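You operate a simulated robot arm through the tools that you are given. There is no shell and no other tool.

You run a simulated two-armed robot. Do the job below in one go: nothing can be reset, and whatever is moved stays where it is left.

Task
Put one of the measuring tubes from the side bench on top of the blue pack there. Put two of the blue cloths from the black table on the fourth left store shelf from the bottom. Take the lid off the purple tub and lay it down on the long table. Open the bars drawer, take the yellow bar on the long table and put it away in the inside of the bars drawer, then shut the drawer. Take the yellow cap and leave it in the grey tub on the long table. Open the bottom left side drawer. Any order will do. Set down upright: measuring tube.
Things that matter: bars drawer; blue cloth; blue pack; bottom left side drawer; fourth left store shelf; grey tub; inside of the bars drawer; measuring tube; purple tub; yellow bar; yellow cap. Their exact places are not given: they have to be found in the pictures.

It is judged by the outcome, as a careful person would: the job done as asked, and still so three seconds after it is handed in. It fails if anything else is knocked over, pushed out of place, dropped, spilled or broken. A push-on lid holds only when it is set on centred and level and pressed home; a screw cap is set on level and turned clockwise until tight. Flat cloth is picked up by pressing the open fingertips on it (5 to 10 N) and closing them slowly along it; thin cloth reads only 2 to 8 mm in the jaws.

Robot
Two 7-joint arms with two-finger parallel grippers on one trunk, on a base that drives. Base frame: it is fixed to the floor where the robot stands at the start and does not move with it; the origin is under the middle of the robot, x ahead of it, y to its left, z up. Readings come in m, degrees, newtons and seconds.
The left shoulder is at the start at [0.05, 0.165, 1.08], the right one opposite. With the tool pointing down near the work surface each hand reaches from about 0.22 to 0.7 m from the robot's upright axis, wherever it stands, measured 20 degrees to its own side. Places, roughly: bars drawer [1.9, 4.7, 0.6]; blue cloth (7x10x3 cm) [0.4, -1.9, 0.9]; blue pack (7x13x3 cm) [-1.3, -1.8, 0.9]; bottom left side drawer [-1, -1.9, 0.2]; fourth left store shelf [-2.6, -0.1, 1.3]; grey tub (12x12x10 cm) [2.7, 0.7, 0.9]; inside of the bars drawer [2, 4.7, 0.5]; measuring tube [-1.25, -1.75, 1]; purple tub [1.5, -0.25, 1]; yellow bar (4x2x2 cm) [1.7, -0.1, 0.9]; yellow cap (4x4x2 cm) [2.8, 1, 0.9]. Payload 3.91 kg a hand.
Tool frame (each hand has its own): the origin (TCP) lies between the finger pads and is the grasp point; the fingertips stand 0.03 m ahead of it; z points along the fingers, y is the line along which they close. Largest opening 0.11 m; finger width 0.02, thickness 0.01; the body of the gripper, 0.048 by 0.112 m, starts 0.055 m behind the TCP.
Orientation is that of the tool frame in the base frame, as [roll, pitch, yaw] about the fixed x, y, z axes, in that order (R = Rz(yaw) Ry(pitch) Rx(roll)). With the fingers straight down and closing along the base's y, the tool's x points along the base's -x, its y along +y and its z along -z.

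Tools
- The arms move only by the tool apply_moves. It takes "left_series", "right_series" or both (then of equal length, played together; a hand with none holds still); each is text: rows parted by semicolons, each of 7 numbers parted by spaces: the turn, a rotation vector about the tool's x, y, z in units of 90 degrees (1.0 is 90 degrees), then the shift along the tool's x, y, z in units of 300 mm (1.0 is 300 mm), then the finger opening in mm, from 0 to 110. In form: wx wy wz dx dy dz claw; .... A call has 1 to 20 rows; each row is the pose to reach, as a shift and turn from the pose commanded when the call began, along the tool's axes at that moment. A call with a number of a shift or a turn outside -1 to 1 is refused whole. A row lasts 0.2 s, in which the tool goes at most 0.05 m and 8.6 degrees; a call with a longer step from one row to the next is refused whole, and so is a gripper value outside its range. Where a pose cannot be reached the arm comes as near as it can. A force on the tool above 40 N (or 10 N above the force at the start of the call, whichever is more), or a blocked arm, ends the call early, and 0.2 s more pass. The fingers move at their own pace (about 0.045 m/s each) and stop on an object; they squeeze with about 22 N. The grip force told is the motor's: it shows also when the fingers shut on nothing. Time passes only in rows, and 0.2 s behind the last, so rows that repeat a pose let the fingers close. It gives the time, the measured TCP pose, the force on the tool (base axes), the opening and the grip force at its end, in the units of the frame above (readings bear some noise), with the torque about the TCP (base axes, N m) and any sound that the robot's microphone picked up.
- Cameras (640 x 400 px; columns grow to the right, rows downward): "scene" is now at [0.1202, 0.0007, 1.2822]; the picture's right is [0.09, -1.00, 0.00], its down [-0.38, -0.03, -0.93] and it looks along [0.92, 0.08, -0.38] (base axes); focal length 261 px, centre (320, 200). "left" rides on the left gripper at [0.072, -0.017, -0.103] in its tool frame; the picture's right is [0.23, 0.97, 0.00], its down [-0.76, 0.18, -0.62] and it looks along [-0.61, 0.14, 0.78] (tool axes); focal length 222 px, centre (320, 200). "right" rides on the right gripper at [0.072, 0.017, -0.103] in its tool frame; the picture's right is [-0.23, 0.97, 0.00], its down [-0.76, -0.18, -0.62] and it looks along [-0.61, -0.14, 0.78] (tool axes); focal length 222 px, centre (320, 200).
- camera(camera): a new picture of that camera. It takes no simulated time.
- raise_lower(by): slides the trunk up (or, below 0, down) by that many m; the arms and the scene camera ride with it, the base frame stays. It gives what a move gives, with no picture.
- base_move(legs): drives the robot by 1 to 6 legs, each [ahead, left, turn to the left] in m, m and degrees, along the robot's own axes; the way and the turn of a leg run together, so that a leg with both is an arc; at most 1.5 m and 180 degrees a leg. The arms and the cameras ride along, it lands a little off, and it stops where it bumps. It gives what a move gives.
- turn_head(pan, tilt): turns the head with the scene camera to pan (to the left, within 80 degrees either way) and tilt (down, from -29 to 69), counted from straight ahead of the robot. It gives what a move gives.
- point_at(camera, pixels): for up to 12 pixels [column, row] of the newest picture of that camera ("zoom" is the newest enlarged one), the place [x, y, z] in the base frame of the surface seen there, good to about 0.002 m, but the place of the scene camera against the robot may be out by one fixed shift of up to 0.018 m in any direction. It takes no simulated time.
- zoom(camera, box): a new picture of the part [left, top, right, bottom] of that camera's present view, enlarged. It takes no simulated time.
- finish_job(): hands the job in; it is judged then, once.

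Leave the grippers open and the arms clear of the work at the hand-in unless told otherwise.

The tools are called after ">>>" as a command line: name --argument value ..., lists and objects as JSON in quotes. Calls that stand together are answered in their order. apply_moves: Moves the arms, as the interface text tells. Its arguments: {"type":"object","properties":{"left_series":{"type":"string"},"right_series":{"type":"string"}},"required":[]} The other tools are called the same way: raise_lower (by) slides the trunk up or down; base_move (legs) drives the base; turn_head (pan, tilt) turns the head that bears the scene camera; camera (camera) takes a picture; point_at (camera, pixels) gives the place of the surface under pixels of a picture; zoom (camera, box) takes an enlarged picture of a part of a camera's view; finish_job () hands the job in.

At the start:

```text
time: 0.0
left_tool_pos: [0.3242, 0.1372, 1.1628]
left_tool_rot: [-179.9, 0.0, -180.0]
left_wrist_force: [-0.3, -0.5, -0.2]
left_torque: [0.01, 0.01, 0.0]
left_finger_gap: 0.11
left_grip_force: 0.1
right_tool_pos: [0.3842, -0.1606, 1.1352]
right_tool_rot: [-179.9, 0.0, 180.0]
right_wrist_force: [-0.9, -0.4, -0.1]
right_torque: [-0.01, 0.01, 0.0]
right_finger_gap: 0.11
right_grip_force: 0.1
trunk travel left (down, up): [-0.3, 0.203]
robot x, y, heading: [-0.0015, 0.0014, 0.2]
head pan, tilt: [5.2, 22.3]
```

scene: 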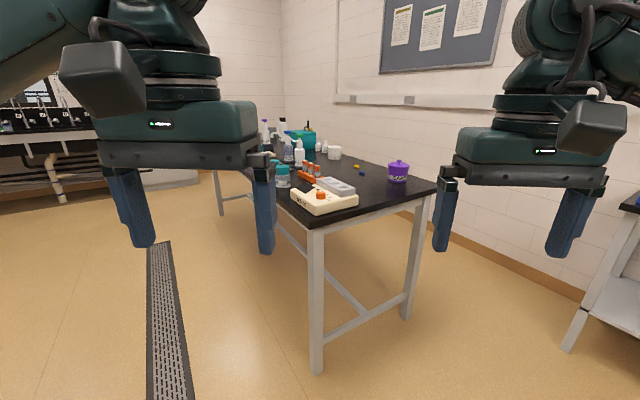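
right: 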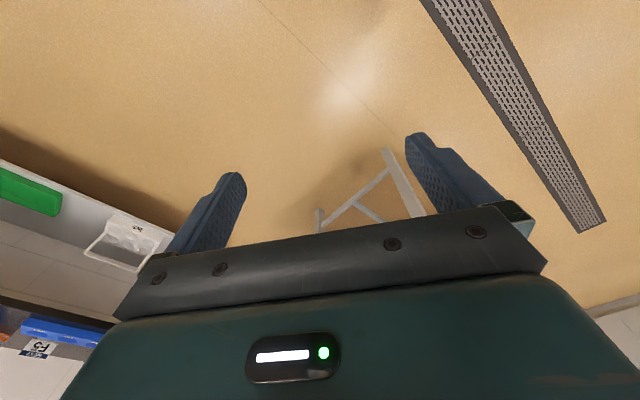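
left: 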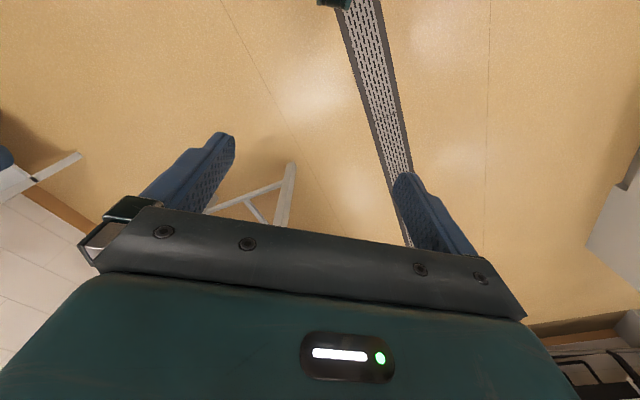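

I'm starting with a look around: the long table is ahead, with the purple tub at about (398,170) in the scene picture. I'll zoom in on the table before moving.

>>> zoom --camera "scene" --box '[240, 110, 450, 240]'

```text
3.05 times, centred on (345, 175) of scene
```

zoom: 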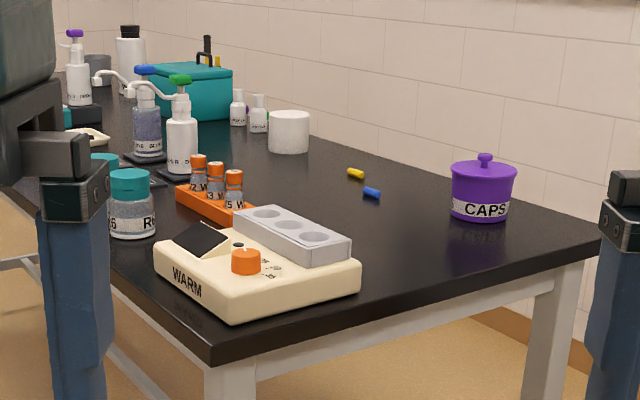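

I can see the purple tub labelled CAPS with its knob lid, the yellow bar and a blue bar. I'll measure their places from this zoom picture.

>>> point_at --camera "zoom" --pixels '[[485, 157], [482, 175], [480, 205], [356, 173], [372, 192], [420, 240], [580, 235], [225, 340], [290, 130], [100, 70], [180, 150], [400, 210]]'

>>> turn_head --pan -75 --tilt 20

>>> camera --camera "scene"

```text
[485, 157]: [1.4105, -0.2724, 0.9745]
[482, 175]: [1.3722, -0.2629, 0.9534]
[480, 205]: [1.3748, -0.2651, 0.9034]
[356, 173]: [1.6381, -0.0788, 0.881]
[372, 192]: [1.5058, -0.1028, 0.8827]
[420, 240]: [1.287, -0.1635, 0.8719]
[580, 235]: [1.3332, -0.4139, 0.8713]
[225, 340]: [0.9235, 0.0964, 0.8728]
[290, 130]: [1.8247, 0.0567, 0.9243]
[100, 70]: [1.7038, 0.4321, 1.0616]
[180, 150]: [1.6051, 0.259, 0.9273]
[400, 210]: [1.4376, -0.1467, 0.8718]
```

```text
time: 1.5
left_tool_pos: [0.3246, 0.1379, 1.1627]
left_tool_rot: [-180.0, 0.0, -179.9]
left_wrist_force: [0.1, 0.4, -0.2]
left_torque: [-0.01, 0.01, 0.03]
left_finger_gap: 0.1099
left_grip_force: 0.0
right_tool_pos: [0.3838, -0.1612, 1.1369]
right_tool_rot: [180.0, 0.0, 179.9]
right_wrist_force: [0.0, -0.2, 0.3]
right_torque: [-0.01, -0.02, -0.03]
right_finger_gap: 0.11
right_grip_force: 0.0
trunk travel left (down, up): [-0.3, 0.203]
robot x, y, heading: [0.0002, 0.0038, 0.0]
head pan, tilt: [-75.0, 20.0]
```

```text
taken
```

scene: 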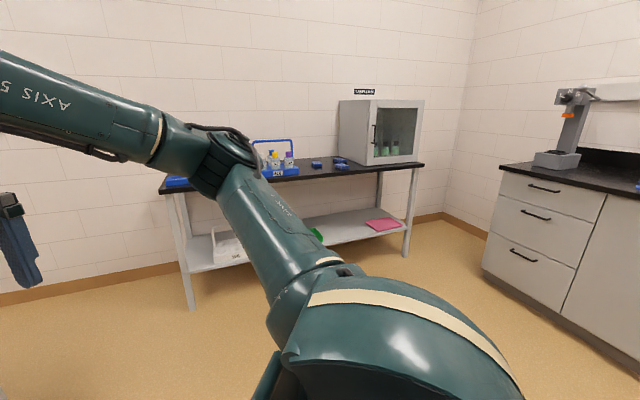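

The black table and the side bench (with three drawers on its left) are to the right. Next I'll look left.

>>> zoom --camera "scene" --box '[240, 80, 440, 205]'

>>> turn_head --pan 75 --tilt 15

>>> camera --camera "scene"

>>> turn_head --pan 35 --tilt 15

>>> camera --camera "scene"

```text
3.20 times, centred on (340, 142) of scene
```

zoom: 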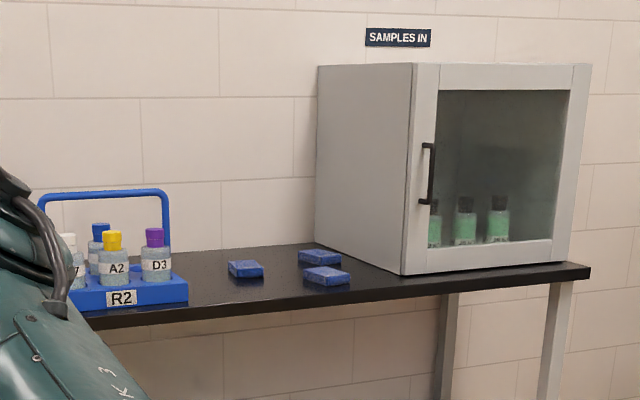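

```text
time: 3.9
left_tool_pos: [0.3243, 0.1367, 1.1615]
left_tool_rot: [-180.0, 0.0, 180.0]
left_wrist_force: [-0.6, 0.3, 0.2]
left_torque: [0.01, 0.0, 0.0]
left_finger_gap: 0.1098
left_grip_force: 0.1
right_tool_pos: [0.384, -0.1611, 1.1356]
right_tool_rot: [180.0, 0.0, 179.9]
right_wrist_force: [-1.2, 0.7, -0.6]
right_torque: [-0.02, -0.02, 0.02]
right_finger_gap: 0.1098
right_grip_force: 0.2
trunk travel left (down, up): [-0.3, 0.203]
robot x, y, heading: [-0.0005, -0.0007, 0.1]
head pan, tilt: [75.0, 15.0]
```

```text
taken
```

scene: 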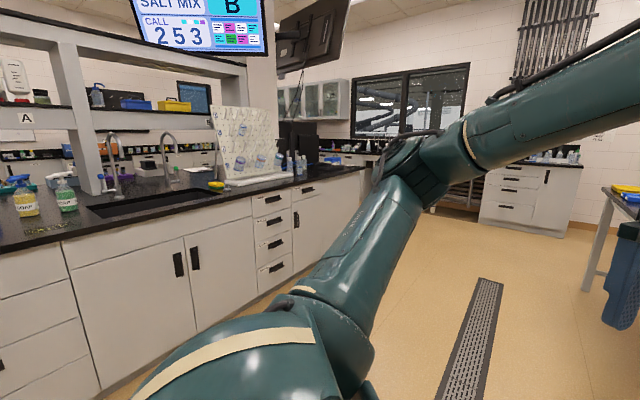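

```text
time: 5.0
left_tool_pos: [0.3247, 0.1364, 1.1617]
left_tool_rot: [-180.0, 0.0, -179.9]
left_wrist_force: [0.5, -0.6, 1.4]
left_torque: [-0.01, -0.01, -0.02]
left_finger_gap: 0.1101
left_grip_force: 0.0
right_tool_pos: [0.383, -0.162, 1.1367]
right_tool_rot: [-179.9, 0.1, 180.0]
right_wrist_force: [0.7, 0.5, -1.0]
right_torque: [0.01, 0.0, 0.01]
right_finger_gap: 0.1098
right_grip_force: 0.1
trunk travel left (down, up): [-0.3, 0.203]
robot x, y, heading: [-0.0011, 0.0008, 0.1]
head pan, tilt: [35.0, 15.0]
```

```text
taken
```

scene: 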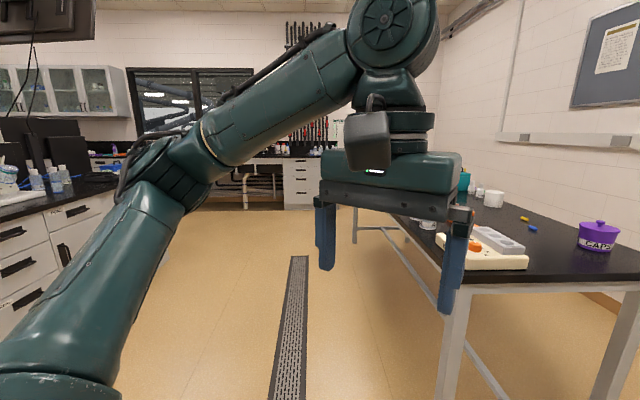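

The room is laid out at an angle to my base frame. I'll turn the base 110° left on the spot to see the bars drawer side and the store shelf.

>>> base_move --legs '[[0, 0, 75]]'

>>> turn_head --pan 0 --tilt 12

>>> camera --camera "scene"

>>> turn_head --pan 75 --tilt 12

>>> camera --camera "scene"

```text
time: 8.6
left_tool_pos: [-0.0533, 0.3475, 1.161]
left_tool_rot: [180.0, 0.1, -103.9]
left_wrist_force: [0.1, 0.5, -0.7]
left_torque: [0.0, 0.0, 0.02]
left_finger_gap: 0.1099
left_grip_force: 0.2
right_tool_pos: [0.2502, 0.3337, 1.137]
right_tool_rot: [180.0, 0.0, -104.0]
right_wrist_force: [-0.1, 0.1, 0.2]
right_torque: [-0.01, 0.01, 0.01]
right_finger_gap: 0.1098
right_grip_force: 0.1
trunk travel left (down, up): [-0.3, 0.203]
robot x, y, heading: [-0.0021, 0.0001, 76.3]
head pan, tilt: [35.0, 15.0]
```

```text
time: 9.6
left_tool_pos: [-0.0544, 0.3472, 1.1616]
left_tool_rot: [180.0, 0.1, -104.0]
left_wrist_force: [-1.4, -0.4, -0.2]
left_torque: [-0.05, 0.02, 0.0]
left_finger_gap: 0.11
left_grip_force: 0.1
right_tool_pos: [0.2481, 0.3332, 1.1366]
right_tool_rot: [-180.0, 0.0, -104.0]
right_wrist_force: [-0.5, 0.0, 0.6]
right_torque: [-0.01, -0.01, 0.0]
right_finger_gap: 0.1101
right_grip_force: 0.1
trunk travel left (down, up): [-0.3, 0.203]
robot x, y, heading: [-0.0001, 0.0018, 76.2]
head pan, tilt: [0.0, 12.0]
```

```text
taken
```

scene: 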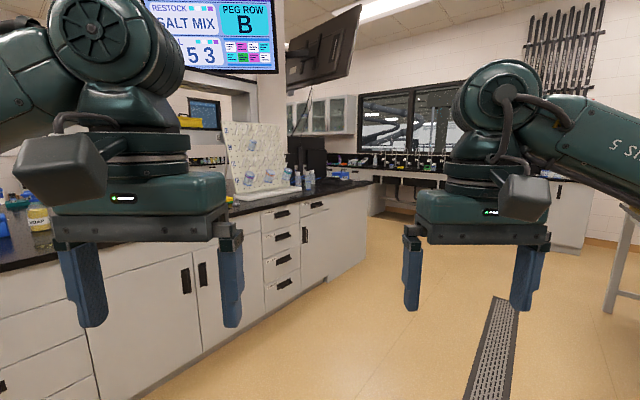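

```text
time: 11.1
left_tool_pos: [-0.0545, 0.3486, 1.1619]
left_tool_rot: [180.0, 0.0, -103.8]
left_wrist_force: [-0.3, 0.3, -0.7]
left_torque: [0.0, -0.02, -0.02]
left_finger_gap: 0.1101
left_grip_force: 0.0
right_tool_pos: [0.2494, 0.3344, 1.1359]
right_tool_rot: [-179.9, 0.0, -104.0]
right_wrist_force: [0.2, 0.4, -0.2]
right_torque: [0.01, -0.01, 0.0]
right_finger_gap: 0.1099
right_grip_force: 0.0
trunk travel left (down, up): [-0.3, 0.203]
robot x, y, heading: [0.0015, 0.0002, 76.2]
head pan, tilt: [75.0, 12.0]
```

```text
taken
```

scene: 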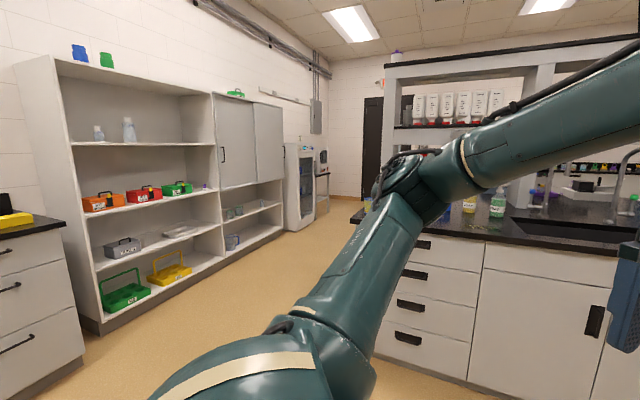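

The store shelf unit is seen: the left open part has four levels, with bottles on the fourth. Now I'll look back for the bars drawer around column 350.

>>> turn_head --pan 0 --tilt 12

>>> zoom --camera "scene" --box '[230, 120, 450, 258]'

>>> point_at --camera "zoom" --pixels '[[400, 190], [480, 190], [500, 160], [160, 265], [250, 240], [420, 230], [560, 200], [300, 190]]'

```text
time: 12.6
left_tool_pos: [-0.0546, 0.3489, 1.1615]
left_tool_rot: [180.0, -0.1, -103.8]
left_wrist_force: [0.3, -0.3, 0.6]
left_torque: [0.03, 0.0, 0.03]
left_finger_gap: 0.1099
left_grip_force: 0.1
right_tool_pos: [0.2492, 0.3348, 1.1373]
right_tool_rot: [180.0, 0.0, -104.1]
right_wrist_force: [-0.5, 0.4, -0.3]
right_torque: [-0.03, 0.03, 0.01]
right_finger_gap: 0.1101
right_grip_force: 0.0
trunk travel left (down, up): [-0.3, 0.203]
robot x, y, heading: [0.0026, -0.0011, 76.1]
head pan, tilt: [0.0, 12.0]
```

```text
2.90 times, centred on (340, 189) of scene
```

zoom: 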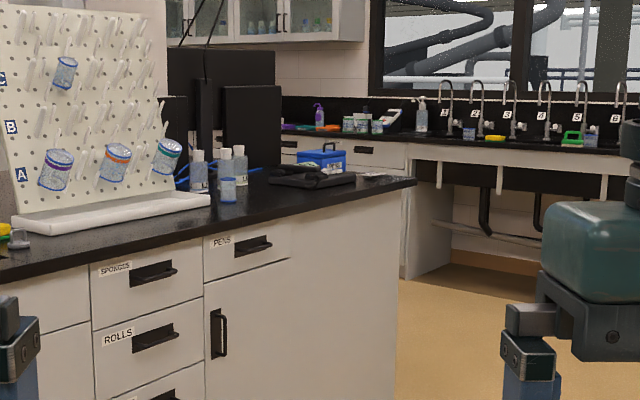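

```text
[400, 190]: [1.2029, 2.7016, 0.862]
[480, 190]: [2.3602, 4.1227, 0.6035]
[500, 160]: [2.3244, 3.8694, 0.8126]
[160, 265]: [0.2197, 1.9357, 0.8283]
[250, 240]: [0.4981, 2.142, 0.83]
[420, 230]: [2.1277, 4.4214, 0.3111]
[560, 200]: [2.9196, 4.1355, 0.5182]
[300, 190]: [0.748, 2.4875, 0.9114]
```

The drawers on the island read SPONGES, ROLLS and PENS, so the bars drawer is on the far bench. I'll look down to see how much floor my base takes up before planning where to stand.

>>> turn_head --pan 0 --tilt 69

>>> camera --camera "scene"

>>> point_at --camera "scene" --pixels '[[320, 380], [320, 340], [320, 300], [320, 250], [250, 380], [390, 380]]'

```text
time: 13.8
left_tool_pos: [-0.0547, 0.3477, 1.1617]
left_tool_rot: [-180.0, 0.0, -103.8]
left_wrist_force: [-0.1, 0.0, -0.5]
left_torque: [0.01, -0.01, 0.02]
left_finger_gap: 0.1101
left_grip_force: 0.1
right_tool_pos: [0.25, 0.3323, 1.1363]
right_tool_rot: [180.0, -0.1, -104.0]
right_wrist_force: [1.0, -0.2, 0.3]
right_torque: [0.04, 0.02, 0.0]
right_finger_gap: 0.1098
right_grip_force: 0.1
trunk travel left (down, up): [-0.3, 0.203]
robot x, y, heading: [-0.0038, -0.0031, 76.0]
head pan, tilt: [0.0, 68.8]
```

```text
taken
```

scene: 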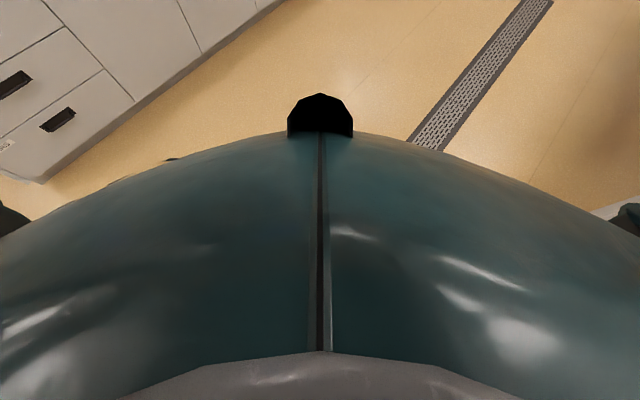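

```text
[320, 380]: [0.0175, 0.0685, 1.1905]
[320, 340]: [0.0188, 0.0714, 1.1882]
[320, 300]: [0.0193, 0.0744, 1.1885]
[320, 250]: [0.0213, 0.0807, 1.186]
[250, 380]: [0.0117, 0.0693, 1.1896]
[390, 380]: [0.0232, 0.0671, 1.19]
```

The torso hides most of it, but a black piece shows at (320,110). I'll measure that and the island face nearby.

>>> point_at --camera "scene" --pixels '[[320, 115], [320, 98], [295, 120], [320, 85], [170, 160], [40, 185], [250, 30], [470, 60]]'

```text
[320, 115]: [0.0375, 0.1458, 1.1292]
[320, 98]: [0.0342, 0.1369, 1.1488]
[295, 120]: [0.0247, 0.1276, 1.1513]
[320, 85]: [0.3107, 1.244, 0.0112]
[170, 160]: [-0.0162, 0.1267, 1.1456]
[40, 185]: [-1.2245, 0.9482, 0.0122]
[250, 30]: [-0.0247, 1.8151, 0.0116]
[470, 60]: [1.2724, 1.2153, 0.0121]
```

The floor reads z≈0.0115, so the scene camera reads about 1 cm high. I'll turn back toward the long table and measure the table edges and the wall gap.

>>> base_move --legs '[[0, 0, -88]]'

>>> turn_head --pan 0 --tilt 22

>>> camera --camera "scene"

```text
time: 18.0
left_tool_pos: [0.3451, 0.0658, 1.1623]
left_tool_rot: [179.9, -0.1, 167.8]
left_wrist_force: [0.1, -0.1, 0.1]
left_torque: [-0.03, 0.01, -0.01]
left_finger_gap: 0.1099
left_grip_force: 0.0
right_tool_pos: [0.3406, -0.2385, 1.1354]
right_tool_rot: [180.0, 0.0, 167.9]
right_wrist_force: [0.6, 0.0, -0.6]
right_torque: [0.01, 0.02, -0.01]
right_finger_gap: 0.1099
right_grip_force: 0.1
trunk travel left (down, up): [-0.3, 0.203]
robot x, y, heading: [-0.0003, 0.0024, -12.4]
head pan, tilt: [0.0, 68.8]
```

```text
time: 19.1
left_tool_pos: [0.346, 0.0654, 1.1622]
left_tool_rot: [-179.9, 0.0, 167.8]
left_wrist_force: [-0.1, -0.3, 0.7]
left_torque: [0.01, 0.03, -0.01]
left_finger_gap: 0.1101
left_grip_force: 0.1
right_tool_pos: [0.3411, -0.2394, 1.1363]
right_tool_rot: [-180.0, 0.1, 167.8]
right_wrist_force: [0.6, -0.3, 0.6]
right_torque: [0.02, 0.0, -0.02]
right_finger_gap: 0.11
right_grip_force: 0.0
trunk travel left (down, up): [-0.3, 0.203]
robot x, y, heading: [-0.0016, 0.0002, -12.1]
head pan, tilt: [0.0, 22.0]
```

```text
taken
```

scene: 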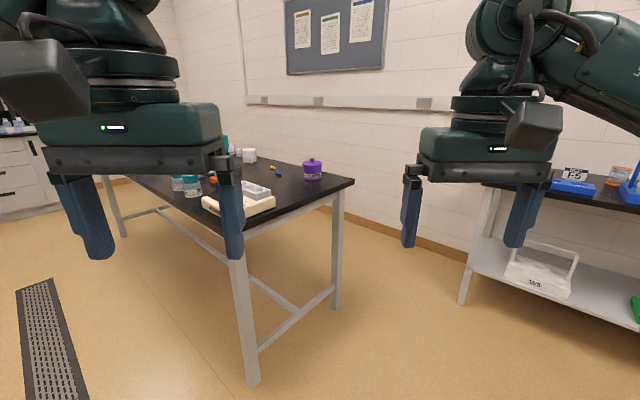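

I'll measure the table end edge, its legs and the wall foot.

>>> point_at --camera "scene" --pixels '[[351, 180], [248, 225], [336, 307], [251, 382], [390, 240], [445, 262], [340, 225], [461, 300], [300, 208], [325, 157], [122, 235], [300, 150]]'

>>> zoom --camera "scene" --box '[160, 110, 370, 240]'

```text
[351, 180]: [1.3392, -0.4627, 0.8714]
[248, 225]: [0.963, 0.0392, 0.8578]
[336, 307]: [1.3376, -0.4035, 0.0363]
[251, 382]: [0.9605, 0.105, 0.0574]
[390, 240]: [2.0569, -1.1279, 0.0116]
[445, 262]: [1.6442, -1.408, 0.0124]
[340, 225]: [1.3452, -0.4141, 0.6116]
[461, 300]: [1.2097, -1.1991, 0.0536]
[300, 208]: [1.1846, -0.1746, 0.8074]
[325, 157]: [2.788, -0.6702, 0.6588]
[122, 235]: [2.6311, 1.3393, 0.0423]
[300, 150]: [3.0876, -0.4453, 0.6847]
```

```text
3.05 times, centred on (265, 175) of scene
```

zoom: 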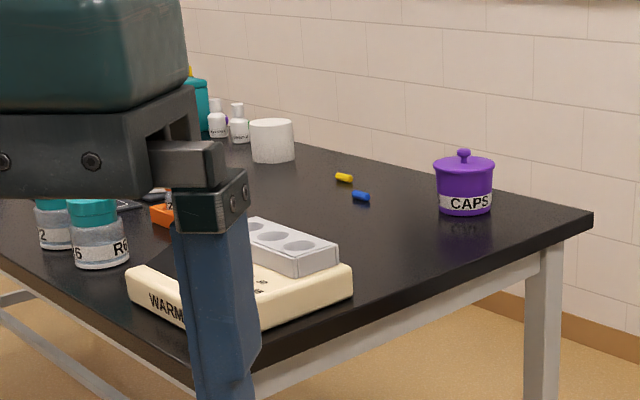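

Table direction is about 36.5°, and the aisle between the table and the wall is about 0.95 m wide. I'll do the cloths first: turn to face the black table (heading about -53.5°) and drive to a standoff in front of the cloths.

>>> base_move --legs '[[0, 0, -41.4], [0.7, -0.75, 0]]'

>>> turn_head --pan 0 --tilt 30

>>> camera --camera "scene"

```text
time: 27.9
left_tool_pos: [0.1535, -1.1889, 1.1626]
left_tool_rot: [180.0, 0.0, 127.5]
left_wrist_force: [-0.6, 0.2, -0.1]
left_torque: [0.0, -0.01, -0.01]
left_finger_gap: 0.1099
left_grip_force: 0.1
right_tool_pos: [-0.046, -1.418, 1.1358]
right_tool_rot: [-180.0, 0.0, 127.6]
right_wrist_force: [-0.3, -0.5, 0.4]
right_torque: [-0.02, -0.02, 0.02]
right_finger_gap: 0.1101
right_grip_force: 0.0
trunk travel left (down, up): [-0.3, 0.203]
robot x, y, heading: [-0.1536, -1.0159, -52.3]
head pan, tilt: [0.0, 22.0]
```

```text
time: 28.6
left_tool_pos: [0.1542, -1.1898, 1.1618]
left_tool_rot: [-179.9, -0.1, 127.5]
left_wrist_force: [1.0, -0.6, -0.1]
left_torque: [0.01, 0.0, 0.0]
left_finger_gap: 0.1102
left_grip_force: 0.2
right_tool_pos: [-0.0473, -1.4179, 1.1363]
right_tool_rot: [-179.9, 0.1, 127.5]
right_wrist_force: [-0.1, 0.2, -0.4]
right_torque: [-0.03, -0.01, 0.03]
right_finger_gap: 0.1101
right_grip_force: 0.1
trunk travel left (down, up): [-0.3, 0.203]
robot x, y, heading: [-0.1522, -1.0101, -52.6]
head pan, tilt: [0.0, 30.0]
```

```text
taken
```

scene: 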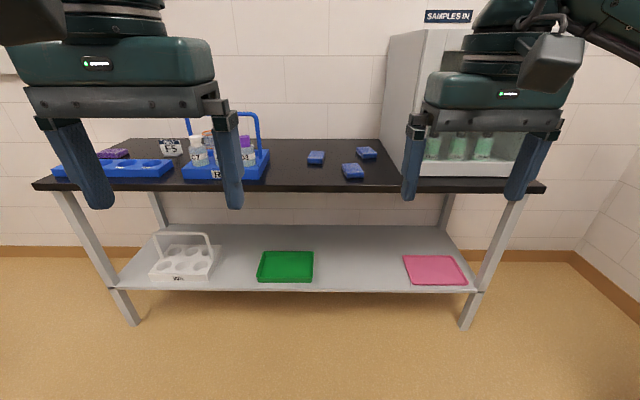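

Three blue cloths lie at (316,157), (353,171) and (366,153). I'll zoom in and measure them.

>>> zoom --camera "scene" --box '[270, 120, 420, 214]'

>>> point_at --camera "zoom" --pixels '[[195, 158], [355, 220], [412, 140], [200, 185], [130, 300], [500, 300], [330, 160]]'

```text
4.26 times, centred on (345, 167) of scene
```

zoom: 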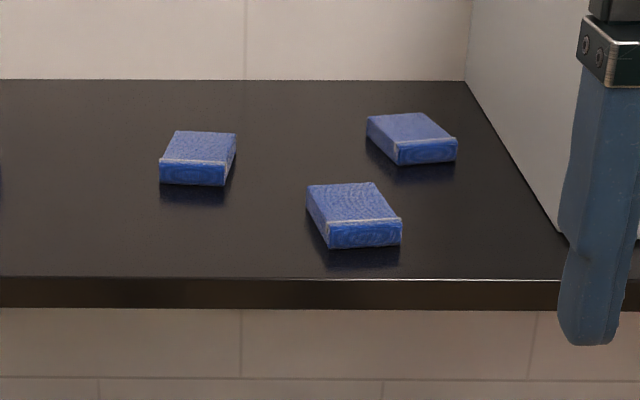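

```text
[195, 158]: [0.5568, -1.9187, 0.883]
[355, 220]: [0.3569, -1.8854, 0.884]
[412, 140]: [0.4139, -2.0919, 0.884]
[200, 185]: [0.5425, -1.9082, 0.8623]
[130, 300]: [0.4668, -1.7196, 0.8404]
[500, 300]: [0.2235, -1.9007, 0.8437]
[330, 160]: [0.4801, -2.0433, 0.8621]
```

Table front edge runs at about 36.7°. Cloth A (left) is at about (0.557,-1.919) and cloth B (front middle) at about (0.357,-1.885). I'll move ahead 0.55 m and slightly right, so that each hand can take one.

>>> base_move --legs '[[0.53, -0.05, -0.9]]'

>>> turn_head --pan 0 --tilt 45

>>> camera --camera "scene"

>>> camera --camera "left"

>>> camera --camera "right"

```text
time: 31.7
left_tool_pos: [0.4263, -1.6577, 1.1618]
left_tool_rot: [-180.0, -0.2, 125.5]
left_wrist_force: [0.2, 0.3, -0.3]
left_torque: [0.03, 0.01, -0.01]
left_finger_gap: 0.1102
left_grip_force: 0.1
right_tool_pos: [0.218, -1.8802, 1.1379]
right_tool_rot: [-179.9, 0.0, 125.4]
right_wrist_force: [0.1, -0.7, 0.3]
right_torque: [0.02, 0.02, 0.01]
right_finger_gap: 0.11
right_grip_force: 0.0
trunk travel left (down, up): [-0.3, 0.203]
robot x, y, heading: [0.1252, -1.477, -54.5]
head pan, tilt: [0.0, 30.0]
```

```text
time: 32.5
left_tool_pos: [0.4276, -1.6579, 1.1629]
left_tool_rot: [-179.9, -0.1, 125.5]
left_wrist_force: [-0.7, -0.1, -0.9]
left_torque: [-0.01, 0.0, -0.01]
left_finger_gap: 0.1102
left_grip_force: 0.1
right_tool_pos: [0.2184, -1.8796, 1.1373]
right_tool_rot: [-179.9, -0.1, 125.5]
right_wrist_force: [0.7, 0.0, 0.4]
right_torque: [0.04, -0.02, 0.01]
right_finger_gap: 0.1099
right_grip_force: 0.1
trunk travel left (down, up): [-0.3, 0.203]
robot x, y, heading: [0.1254, -1.4698, -54.3]
head pan, tilt: [0.0, 45.0]
```

```text
taken
```

scene: 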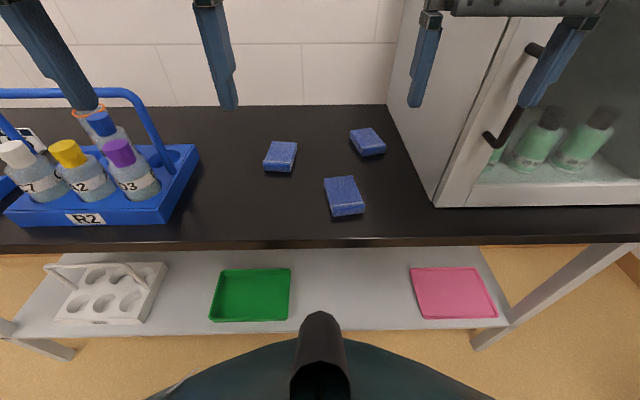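

```text
taken
```

left: 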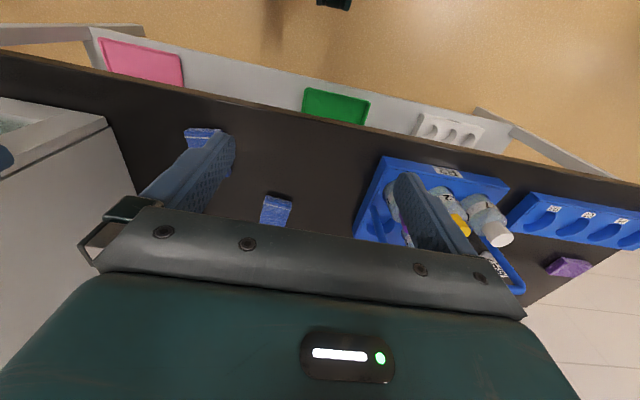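

```text
taken
```

right: 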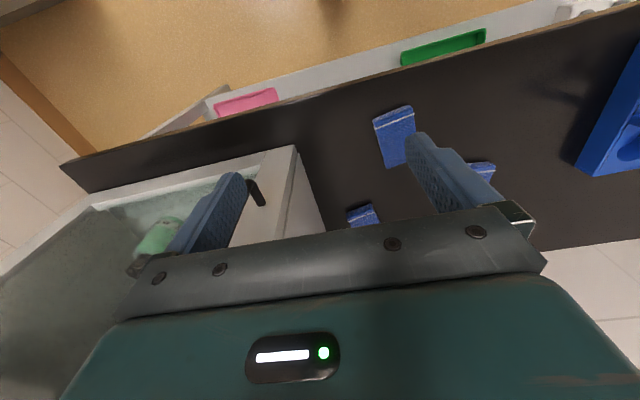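

Both cloths can be seen from the wrist cameras: cloth B at (395,135) in the right one and cloth A at (275,210) in the left one. I'll zoom for accurate corners.

>>> zoom --camera "right" --box '[340, 80, 500, 180]'

>>> point_at --camera "zoom" --pixels '[[135, 165], [285, 108], [180, 340], [300, 305], [225, 225], [60, 250]]'

>>> zoom --camera "left" --box '[220, 150, 380, 250]'

>>> point_at --camera "zoom" --pixels '[[190, 185], [290, 205], [165, 285], [260, 305], [225, 245], [400, 100]]'

```text
4.00 times, centred on (420, 130) of right
```

zoom: 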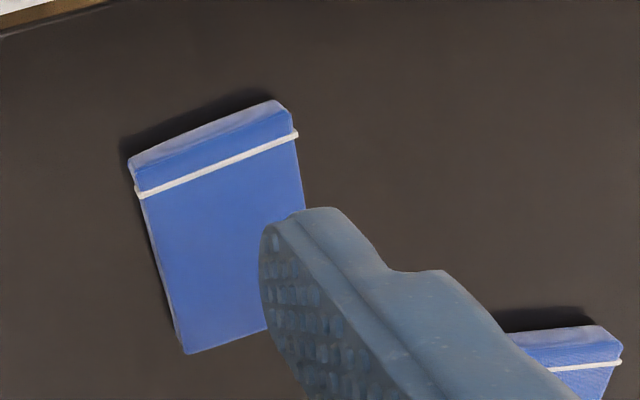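

```text
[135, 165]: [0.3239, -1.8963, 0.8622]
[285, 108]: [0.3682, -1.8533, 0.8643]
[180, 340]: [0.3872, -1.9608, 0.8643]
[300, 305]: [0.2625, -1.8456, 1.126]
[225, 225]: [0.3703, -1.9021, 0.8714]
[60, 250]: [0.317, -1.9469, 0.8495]
```

```text
4.00 times, centred on (300, 200) of left
```

zoom: 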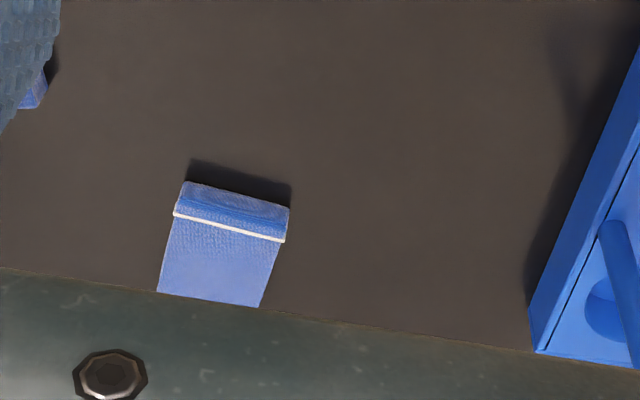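

```text
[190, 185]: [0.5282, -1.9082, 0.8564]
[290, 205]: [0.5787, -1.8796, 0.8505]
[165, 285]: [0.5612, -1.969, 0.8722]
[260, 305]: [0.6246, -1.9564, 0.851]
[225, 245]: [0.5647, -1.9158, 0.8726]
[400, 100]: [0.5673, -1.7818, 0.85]
```

Table top is z=0.850 and the cloth tops z=0.872. Cloth A is centred near (0.577,-1.936), short side at about 29°. Cloth B is near (0.380,-1.909), short side at about 44°. I'll start by bringing the left hand over A, high up.

>>> apply_moves --left_series "0 0 0.012 -0.134 -0.017 0.062 110; 0 0 0.024 -0.268 -0.034 0.124 110; 0 0 0.036 -0.402 -0.051 0.186 110; 0 0 0.048 -0.536 -0.069 0.247 110; 0 0 0.06 -0.67 -0.086 0.309 110; 0 0 0.072 -0.804 -0.103 0.371 110; 0 0 0.072 -0.938 -0.12 0.433 110"

>>> camera --camera "left"

```text
time: 34.1
left_tool_pos: [0.5609, -1.9098, 1.0313]
left_tool_rot: [179.9, -0.1, 118.9]
left_wrist_force: [-0.1, -0.4, 0.7]
left_torque: [-0.02, 0.03, -0.02]
left_finger_gap: 0.1103
left_grip_force: 0.0
right_tool_pos: [0.2187, -1.8805, 1.1368]
right_tool_rot: [-179.9, 0.0, 125.5]
right_wrist_force: [0.1, 0.7, 0.1]
right_torque: [0.01, 0.0, 0.01]
right_finger_gap: 0.11
right_grip_force: 0.0
trunk travel left (down, up): [-0.3, 0.203]
robot x, y, heading: [0.1267, -1.4728, -54.3]
head pan, tilt: [0.0, 45.0]
```

```text
taken
```

left: 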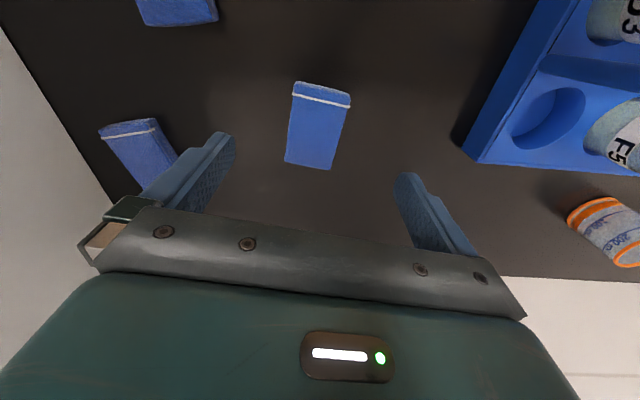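

Cloth A is now fully in view. I'll measure its four corners and B's near end.

>>> zoom --camera "left" --box '[240, 60, 400, 190]'

>>> point_at --camera "left" --pixels '[[296, 97], [347, 104], [288, 158], [329, 165], [315, 132], [400, 130]]'

```text
3.08 times, centred on (320, 125) of left
```

zoom: 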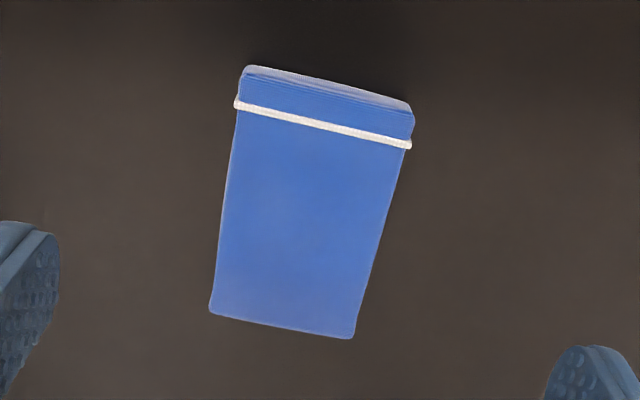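

```text
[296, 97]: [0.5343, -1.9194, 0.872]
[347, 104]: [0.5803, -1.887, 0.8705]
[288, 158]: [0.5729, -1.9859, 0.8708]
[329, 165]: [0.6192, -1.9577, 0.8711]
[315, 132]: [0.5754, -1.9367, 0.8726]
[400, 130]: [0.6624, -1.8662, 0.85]
```

A's centre is (0.577,-1.9375), and the hand is well aligned. I'll lower the left hand to z≈0.884 and close on its sides.

>>> apply_moves --left_series "0 0 0 -0.106 0.001 0.12 110; 0 0 0 -0.106 0.001 0.27 110; 0 0 0 -0.106 0.001 0.40 110; 0 0 0 -0.106 0.001 0.49 110; 0 0 0 -0.106 0.001 0.49 110; 0 0 0 -0.106 0.001 0.49 80; 0 0 0 -0.106 0.001 0.49 50; 0 0 0 -0.106 0.001 0.49 30; 0 0 0 -0.106 0.001 0.49 0; 0 0 0 -0.106 0.001 0.49 0"

>>> camera --camera "left"

```text
time: 36.3
left_tool_pos: [0.5788, -1.9355, 0.8824]
left_tool_rot: [-180.0, 0.0, 119.0]
left_wrist_force: [0.8, 0.1, 0.7]
left_torque: [0.0, 0.0, 0.03]
left_finger_gap: 0.0638
left_grip_force: 22.1
right_tool_pos: [0.2189, -1.8798, 1.136]
right_tool_rot: [180.0, -0.1, 125.5]
right_wrist_force: [0.0, -0.6, -0.2]
right_torque: [-0.04, 0.01, -0.01]
right_finger_gap: 0.11
right_grip_force: 0.0
trunk travel left (down, up): [-0.3, 0.203]
robot x, y, heading: [0.132, -1.4748, -54.4]
head pan, tilt: [0.0, 45.0]
```

```text
taken
```

left: 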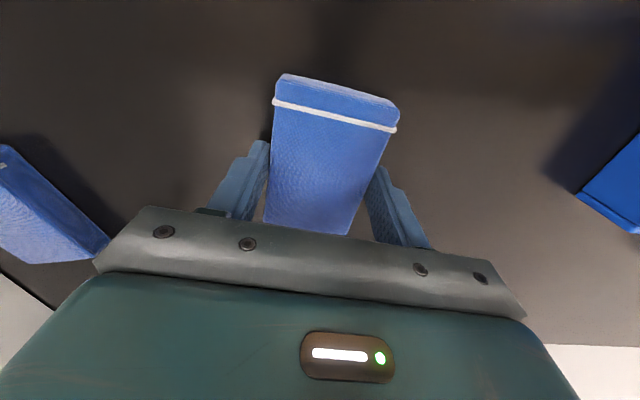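

Cloth A is held (64 mm gap, 22 N). I'll lift it straight up and then draw it back toward me.

>>> apply_moves --left_series "0 0 0 0 0 -0.1 0; 0 0 0 0 0 -0.25 0; 0 0 0 0 0 -0.4 0; 0 0 0 0 0 -0.55 0; 0 0 0 0 0 -0.7 0; 0 0 0 0.12 0.05 -0.8 0; 0 0 0 0.25 0.1 -0.85 0; 0 0 0 0.4 0.15 -0.9 0; 0 0 0 0.55 0.2 -0.9 0; 0 0 0 0.7 0.25 -0.9 0"

>>> camera --camera "left"

>>> camera --camera "scene"

```text
time: 38.7
left_tool_pos: [0.5368, -1.8926, 1.1643]
left_tool_rot: [-169.7, -0.2, 113.7]
left_wrist_force: [0.6, -0.1, -0.4]
left_torque: [0.01, 0.01, -0.01]
left_finger_gap: 0.0639
left_grip_force: 22.5
left hand out of reach, approached as far as the arm can: row 3, 4, 5, 7, 8, 9, 10
right_tool_pos: [0.2182, -1.8797, 1.1362]
right_tool_rot: [-179.9, -0.1, 125.5]
right_wrist_force: [0.2, 1.0, 0.9]
right_torque: [0.02, 0.0, 0.02]
right_finger_gap: 0.11
right_grip_force: 0.0
trunk travel left (down, up): [-0.3, 0.203]
robot x, y, heading: [0.1246, -1.4751, -54.7]
head pan, tilt: [0.0, 45.0]
stopped in row 10 (left hand): the arm was blocked; the commanded pose is now the measured one
```

```text
taken
```

left: 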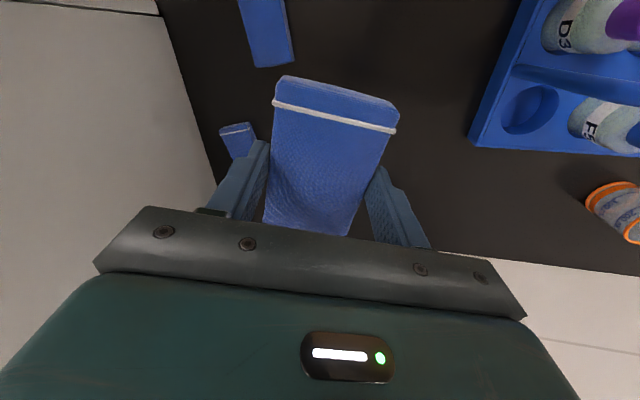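

```text
taken
```

scene: 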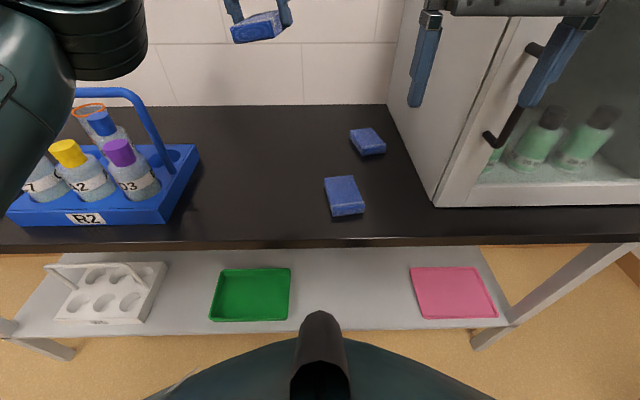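

The arm ran out of reach going up at that distance, but the cloth is still held well. I'll pull it back to the carry pose near my body and level the tool.

>>> apply_moves --left_series "-0.03 0 -0.02 0.12 0.01 0.02 0; -0.06 0 -0.04 0.26 0.02 0.03 0; -0.09 0 -0.06 0.40 0.03 0.03 0; -0.114 0 -0.08 0.54 0.04 0.03 0; -0.114 0 -0.10 0.68 0.05 0.03 0; -0.114 0 -0.12 0.82 0.062 0.03 0"

>>> camera --camera "scene"

```text
time: 40.1
left_tool_pos: [0.4539, -1.6608, 1.1547]
left_tool_rot: [179.7, -1.1, 124.5]
left_wrist_force: [-0.8, 0.1, -0.6]
left_torque: [0.0, -0.05, 0.02]
left_finger_gap: 0.0642
left_grip_force: 22.3
left hand out of reach, approached as far as the arm can: row 1
right_tool_pos: [0.2186, -1.8795, 1.1364]
right_tool_rot: [180.0, 0.0, 125.5]
right_wrist_force: [-0.3, 0.0, -0.1]
right_torque: [0.01, 0.0, 0.02]
right_finger_gap: 0.1099
right_grip_force: 0.1
trunk travel left (down, up): [-0.3, 0.203]
robot x, y, heading: [0.1299, -1.4752, -54.6]
head pan, tilt: [0.0, 45.0]
```

```text
taken
```

scene: 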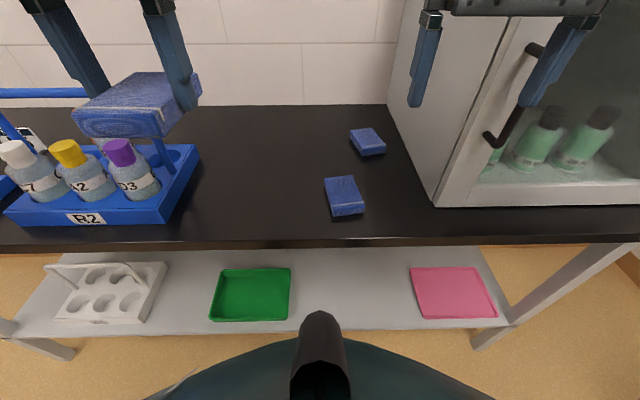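

The left hand is back with cloth A. Next the right hand goes over cloth B.

>>> apply_moves --right_series "0 0 -0.02 -0.07 0.076 0.09 110; 0 0 -0.04 -0.14 0.152 0.18 110; 0 0 -0.06 -0.21 0.228 0.27 110; 0 0 -0.08 -0.28 0.304 0.36 110; 0 0 -0.094 -0.35 0.379 0.453 110"

>>> camera --camera "right"

```text
time: 41.3
left_tool_pos: [0.4543, -1.6608, 1.1543]
left_tool_rot: [179.8, -1.2, 124.6]
left_wrist_force: [0.4, 0.8, -0.2]
left_torque: [-0.02, -0.03, 0.04]
left_finger_gap: 0.0639
left_grip_force: 22.2
right_tool_pos: [0.3712, -1.8992, 1.0009]
right_tool_rot: [180.0, 0.0, 134.0]
right_wrist_force: [0.2, 0.5, -0.1]
right_torque: [0.0, 0.03, 0.0]
right_finger_gap: 0.1101
right_grip_force: 0.1
trunk travel left (down, up): [-0.3, 0.203]
robot x, y, heading: [0.1291, -1.4763, -54.4]
head pan, tilt: [0.0, 45.0]
```

```text
taken
```

right: 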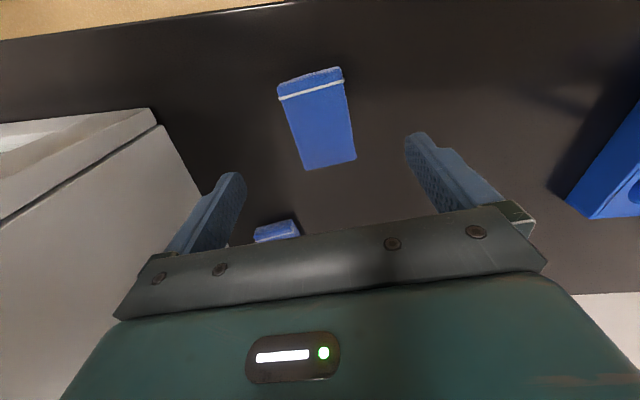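

Cloth B is in full view at (317,120), between the fingers. I'll measure its corners.

>>> point_at --camera "right" --pixels '[[282, 96], [341, 81], [307, 166], [353, 157], [320, 125], [222, 180], [175, 160]]'

```text
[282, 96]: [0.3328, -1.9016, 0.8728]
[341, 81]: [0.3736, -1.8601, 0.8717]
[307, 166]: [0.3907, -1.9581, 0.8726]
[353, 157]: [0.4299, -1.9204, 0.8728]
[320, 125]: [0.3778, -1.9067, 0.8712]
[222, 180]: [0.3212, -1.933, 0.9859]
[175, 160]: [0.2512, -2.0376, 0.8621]
```

B's centre is (0.382,-1.910) and its angle matches the hand. I'll lower and close.

>>> apply_moves --right_series "0 0 0 -0.05 0 0.14 110; 0 0 0 -0.05 0 0.28 110; 0 0 0 -0.05 0 0.39 110; 0 0 0 -0.05 0 0.39 110; 0 0 0 -0.05 0 0.39 80; 0 0 0 -0.05 0 0.39 50; 0 0 0 -0.05 0 0.39 30; 0 0 0 -0.05 0 0.39 0; 0 0 0 -0.05 0 0.39 0"

>>> camera --camera "right"

```text
time: 43.3
left_tool_pos: [0.4539, -1.6548, 1.1559]
left_tool_rot: [-179.9, -0.8, 124.4]
left_wrist_force: [0.4, -0.9, 0.4]
left_torque: [-0.03, -0.01, 0.01]
left_finger_gap: 0.0639
left_grip_force: 21.6
right_tool_pos: [0.3801, -1.9048, 0.8867]
right_tool_rot: [-179.9, 0.4, 133.9]
right_wrist_force: [1.5, -0.5, 3.8]
right_torque: [0.04, -0.04, 0.06]
right_finger_gap: 0.064
right_grip_force: 21.7
trunk travel left (down, up): [-0.3, 0.203]
robot x, y, heading: [0.1262, -1.4702, -54.7]
head pan, tilt: [0.0, 45.0]
```

```text
taken
```

right: 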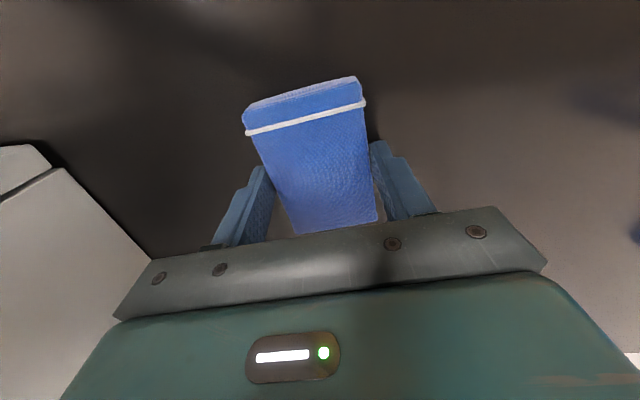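

Cloth B is held at 64 mm. I'll lift it and bring the right hand back to its carry pose.

>>> apply_moves --right_series "0 0 0 0 0 -0.1 0; 0 0 0 0 0 -0.25 0; 0 0 0 0 0 -0.4 0; 0 0 0 0 0 -0.55 0; 0 0 0.02 0.08 -0.05 -0.66 0; 0 0 0.04 0.18 -0.12 -0.75 0; 0 0 0.06 0.29 -0.2 -0.8 0; 0 0 0.08 0.41 -0.27 -0.833 0; 0 0 0.09 0.52 -0.345 -0.833 0"

>>> camera --camera "right"

>>> camera --camera "scene"

```text
time: 45.3
left_tool_pos: [0.4527, -1.6616, 1.1532]
left_tool_rot: [179.8, -1.1, 124.4]
left_wrist_force: [0.2, -0.4, -0.5]
left_torque: [-0.01, -0.02, -0.04]
left_finger_gap: 0.0641
left_grip_force: 21.9
right_tool_pos: [0.2005, -1.8702, 1.1331]
right_tool_rot: [179.9, 0.0, 125.8]
right_wrist_force: [0.2, -0.2, -0.2]
right_torque: [0.0, 0.02, -0.04]
right_finger_gap: 0.0642
right_grip_force: 22.1
trunk travel left (down, up): [-0.3, 0.203]
robot x, y, heading: [0.1247, -1.4701, -54.7]
head pan, tilt: [0.0, 45.0]
```

```text
taken
```

right: 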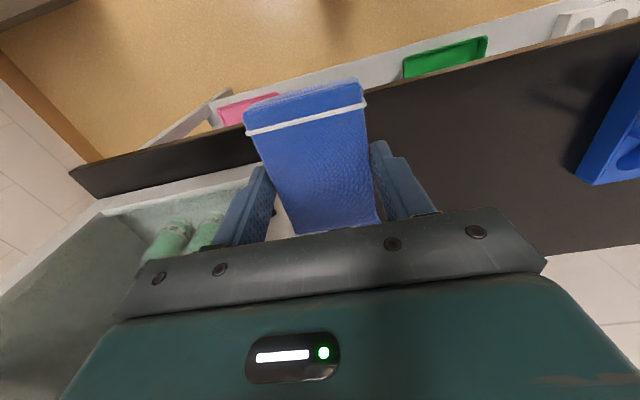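

```text
taken
```

scene: 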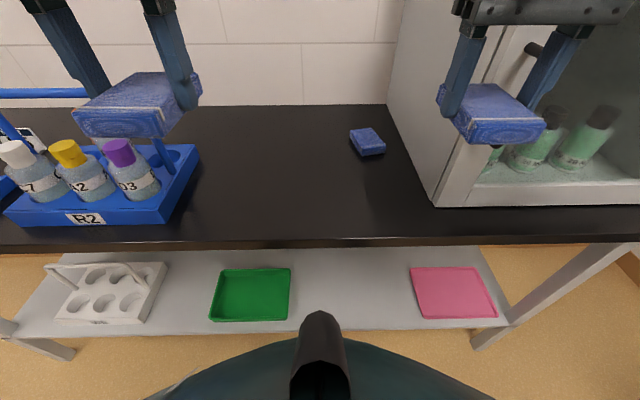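

Both cloths are held. Next I'll back away from the black table, turn to face the back wall (heading about -143.5°) and strafe right toward the store shelf, stopping short so I can look.

>>> base_move --legs '[[-0.6, 0, 0], [0, 0, -88.8], [0.1, -1.0, 0]]'

>>> turn_head --pan -25 --tilt 12

>>> camera --camera "scene"

```text
time: 61.0
left_tool_pos: [-1.0664, -0.5884, 1.1535]
left_tool_rot: [179.8, -1.1, 35.8]
left_wrist_force: [-0.8, -0.6, -0.3]
left_torque: [0.01, -0.04, 0.0]
left_finger_gap: 0.0642
left_grip_force: 21.6
right_tool_pos: [-1.2818, -0.3433, 1.1338]
right_tool_rot: [179.9, 0.0, 37.2]
right_wrist_force: [0.0, 0.6, -0.7]
right_torque: [-0.01, -0.01, 0.01]
right_finger_gap: 0.0638
right_grip_force: 22.1
trunk travel left (down, up): [-0.3, 0.203]
robot x, y, heading: [-0.8894, -0.2579, -143.2]
head pan, tilt: [0.0, 45.0]
```

```text
time: 62.0
left_tool_pos: [-1.0657, -0.5887, 1.1538]
left_tool_rot: [179.9, -1.1, 35.8]
left_wrist_force: [-0.2, 0.4, -0.6]
left_torque: [0.02, -0.05, -0.01]
left_finger_gap: 0.0639
left_grip_force: 21.9
right_tool_pos: [-1.281, -0.3417, 1.1345]
right_tool_rot: [-180.0, 0.0, 37.2]
right_wrist_force: [0.0, 0.0, -0.2]
right_torque: [0.0, -0.01, 0.03]
right_finger_gap: 0.064
right_grip_force: 21.9
trunk travel left (down, up): [-0.3, 0.203]
robot x, y, heading: [-0.8863, -0.2547, -143.3]
head pan, tilt: [-25.0, 12.0]
```

```text
taken
```

scene: 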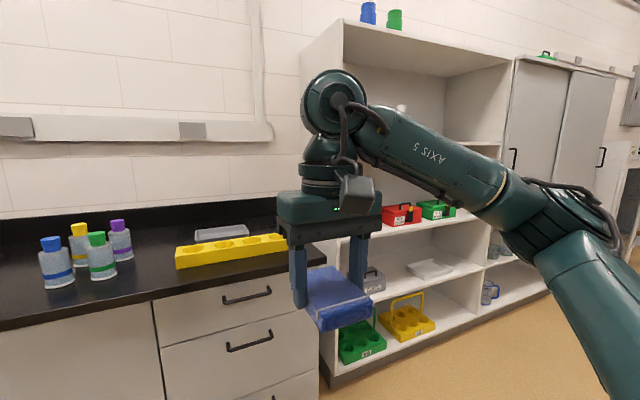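

The shelf unit is just to the right of the side bench. I'll strafe another 0.85 m to the right.

>>> base_move --legs '[[0.1, -0.85, 0]]'

>>> turn_head --pan 0 --tilt 10

>>> camera --camera "scene"

```text
time: 69.7
left_tool_pos: [-1.6454, 0.0135, 1.156]
left_tool_rot: [179.9, -1.0, 36.6]
left_wrist_force: [0.0, 0.7, 0.3]
left_torque: [-0.01, 0.02, 0.0]
left_finger_gap: 0.0639
left_grip_force: 21.7
right_tool_pos: [-1.8647, 0.2579, 1.1344]
right_tool_rot: [180.0, -0.1, 37.8]
right_wrist_force: [-0.3, 0.5, -0.6]
right_torque: [0.02, -0.01, 0.01]
right_finger_gap: 0.0639
right_grip_force: 22.0
trunk travel left (down, up): [-0.3, 0.203]
robot x, y, heading: [-1.4717, 0.3535, -142.2]
head pan, tilt: [-25.0, 12.0]
```

```text
time: 70.6
left_tool_pos: [-1.6461, 0.0151, 1.1538]
left_tool_rot: [179.8, -1.1, 36.6]
left_wrist_force: [0.0, -0.4, -0.4]
left_torque: [-0.02, -0.01, -0.03]
left_finger_gap: 0.0641
left_grip_force: 22.2
right_tool_pos: [-1.864, 0.2576, 1.1339]
right_tool_rot: [-180.0, -0.1, 37.9]
right_wrist_force: [0.1, -0.1, -0.4]
right_torque: [0.02, 0.04, 0.04]
right_finger_gap: 0.0636
right_grip_force: 21.7
trunk travel left (down, up): [-0.3, 0.203]
robot x, y, heading: [-1.474, 0.3485, -142.2]
head pan, tilt: [0.0, 10.0]
```

```text
taken
```

scene: 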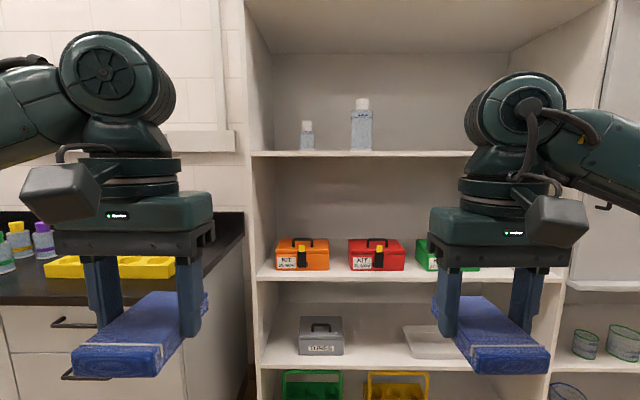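

The fourth shelf (with two bottles) has its front edge at row ~153. I'll measure it, the bottles, the side walls and the ceiling above.

>>> point_at --camera "scene" --pixels '[[270, 153], [440, 153], [307, 148], [307, 130], [361, 148], [361, 102], [330, 151], [250, 60], [612, 60], [420, 20], [420, 120], [264, 276]]'

>>> zoom --camera "scene" --box '[240, 80, 500, 170]'

```text
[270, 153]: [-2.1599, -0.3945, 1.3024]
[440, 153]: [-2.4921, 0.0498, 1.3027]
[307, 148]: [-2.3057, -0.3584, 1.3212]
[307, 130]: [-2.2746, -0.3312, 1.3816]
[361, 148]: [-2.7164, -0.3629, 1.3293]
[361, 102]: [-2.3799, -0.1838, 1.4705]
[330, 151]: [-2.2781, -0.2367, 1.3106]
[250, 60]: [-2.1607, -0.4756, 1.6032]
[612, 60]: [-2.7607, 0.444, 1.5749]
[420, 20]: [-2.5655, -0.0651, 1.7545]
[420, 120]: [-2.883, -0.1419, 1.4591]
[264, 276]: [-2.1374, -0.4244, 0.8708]
```

```text
2.46 times, centred on (370, 125) of scene
```

zoom: 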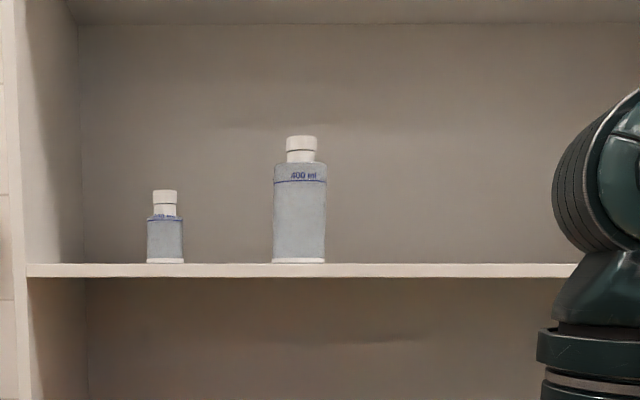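

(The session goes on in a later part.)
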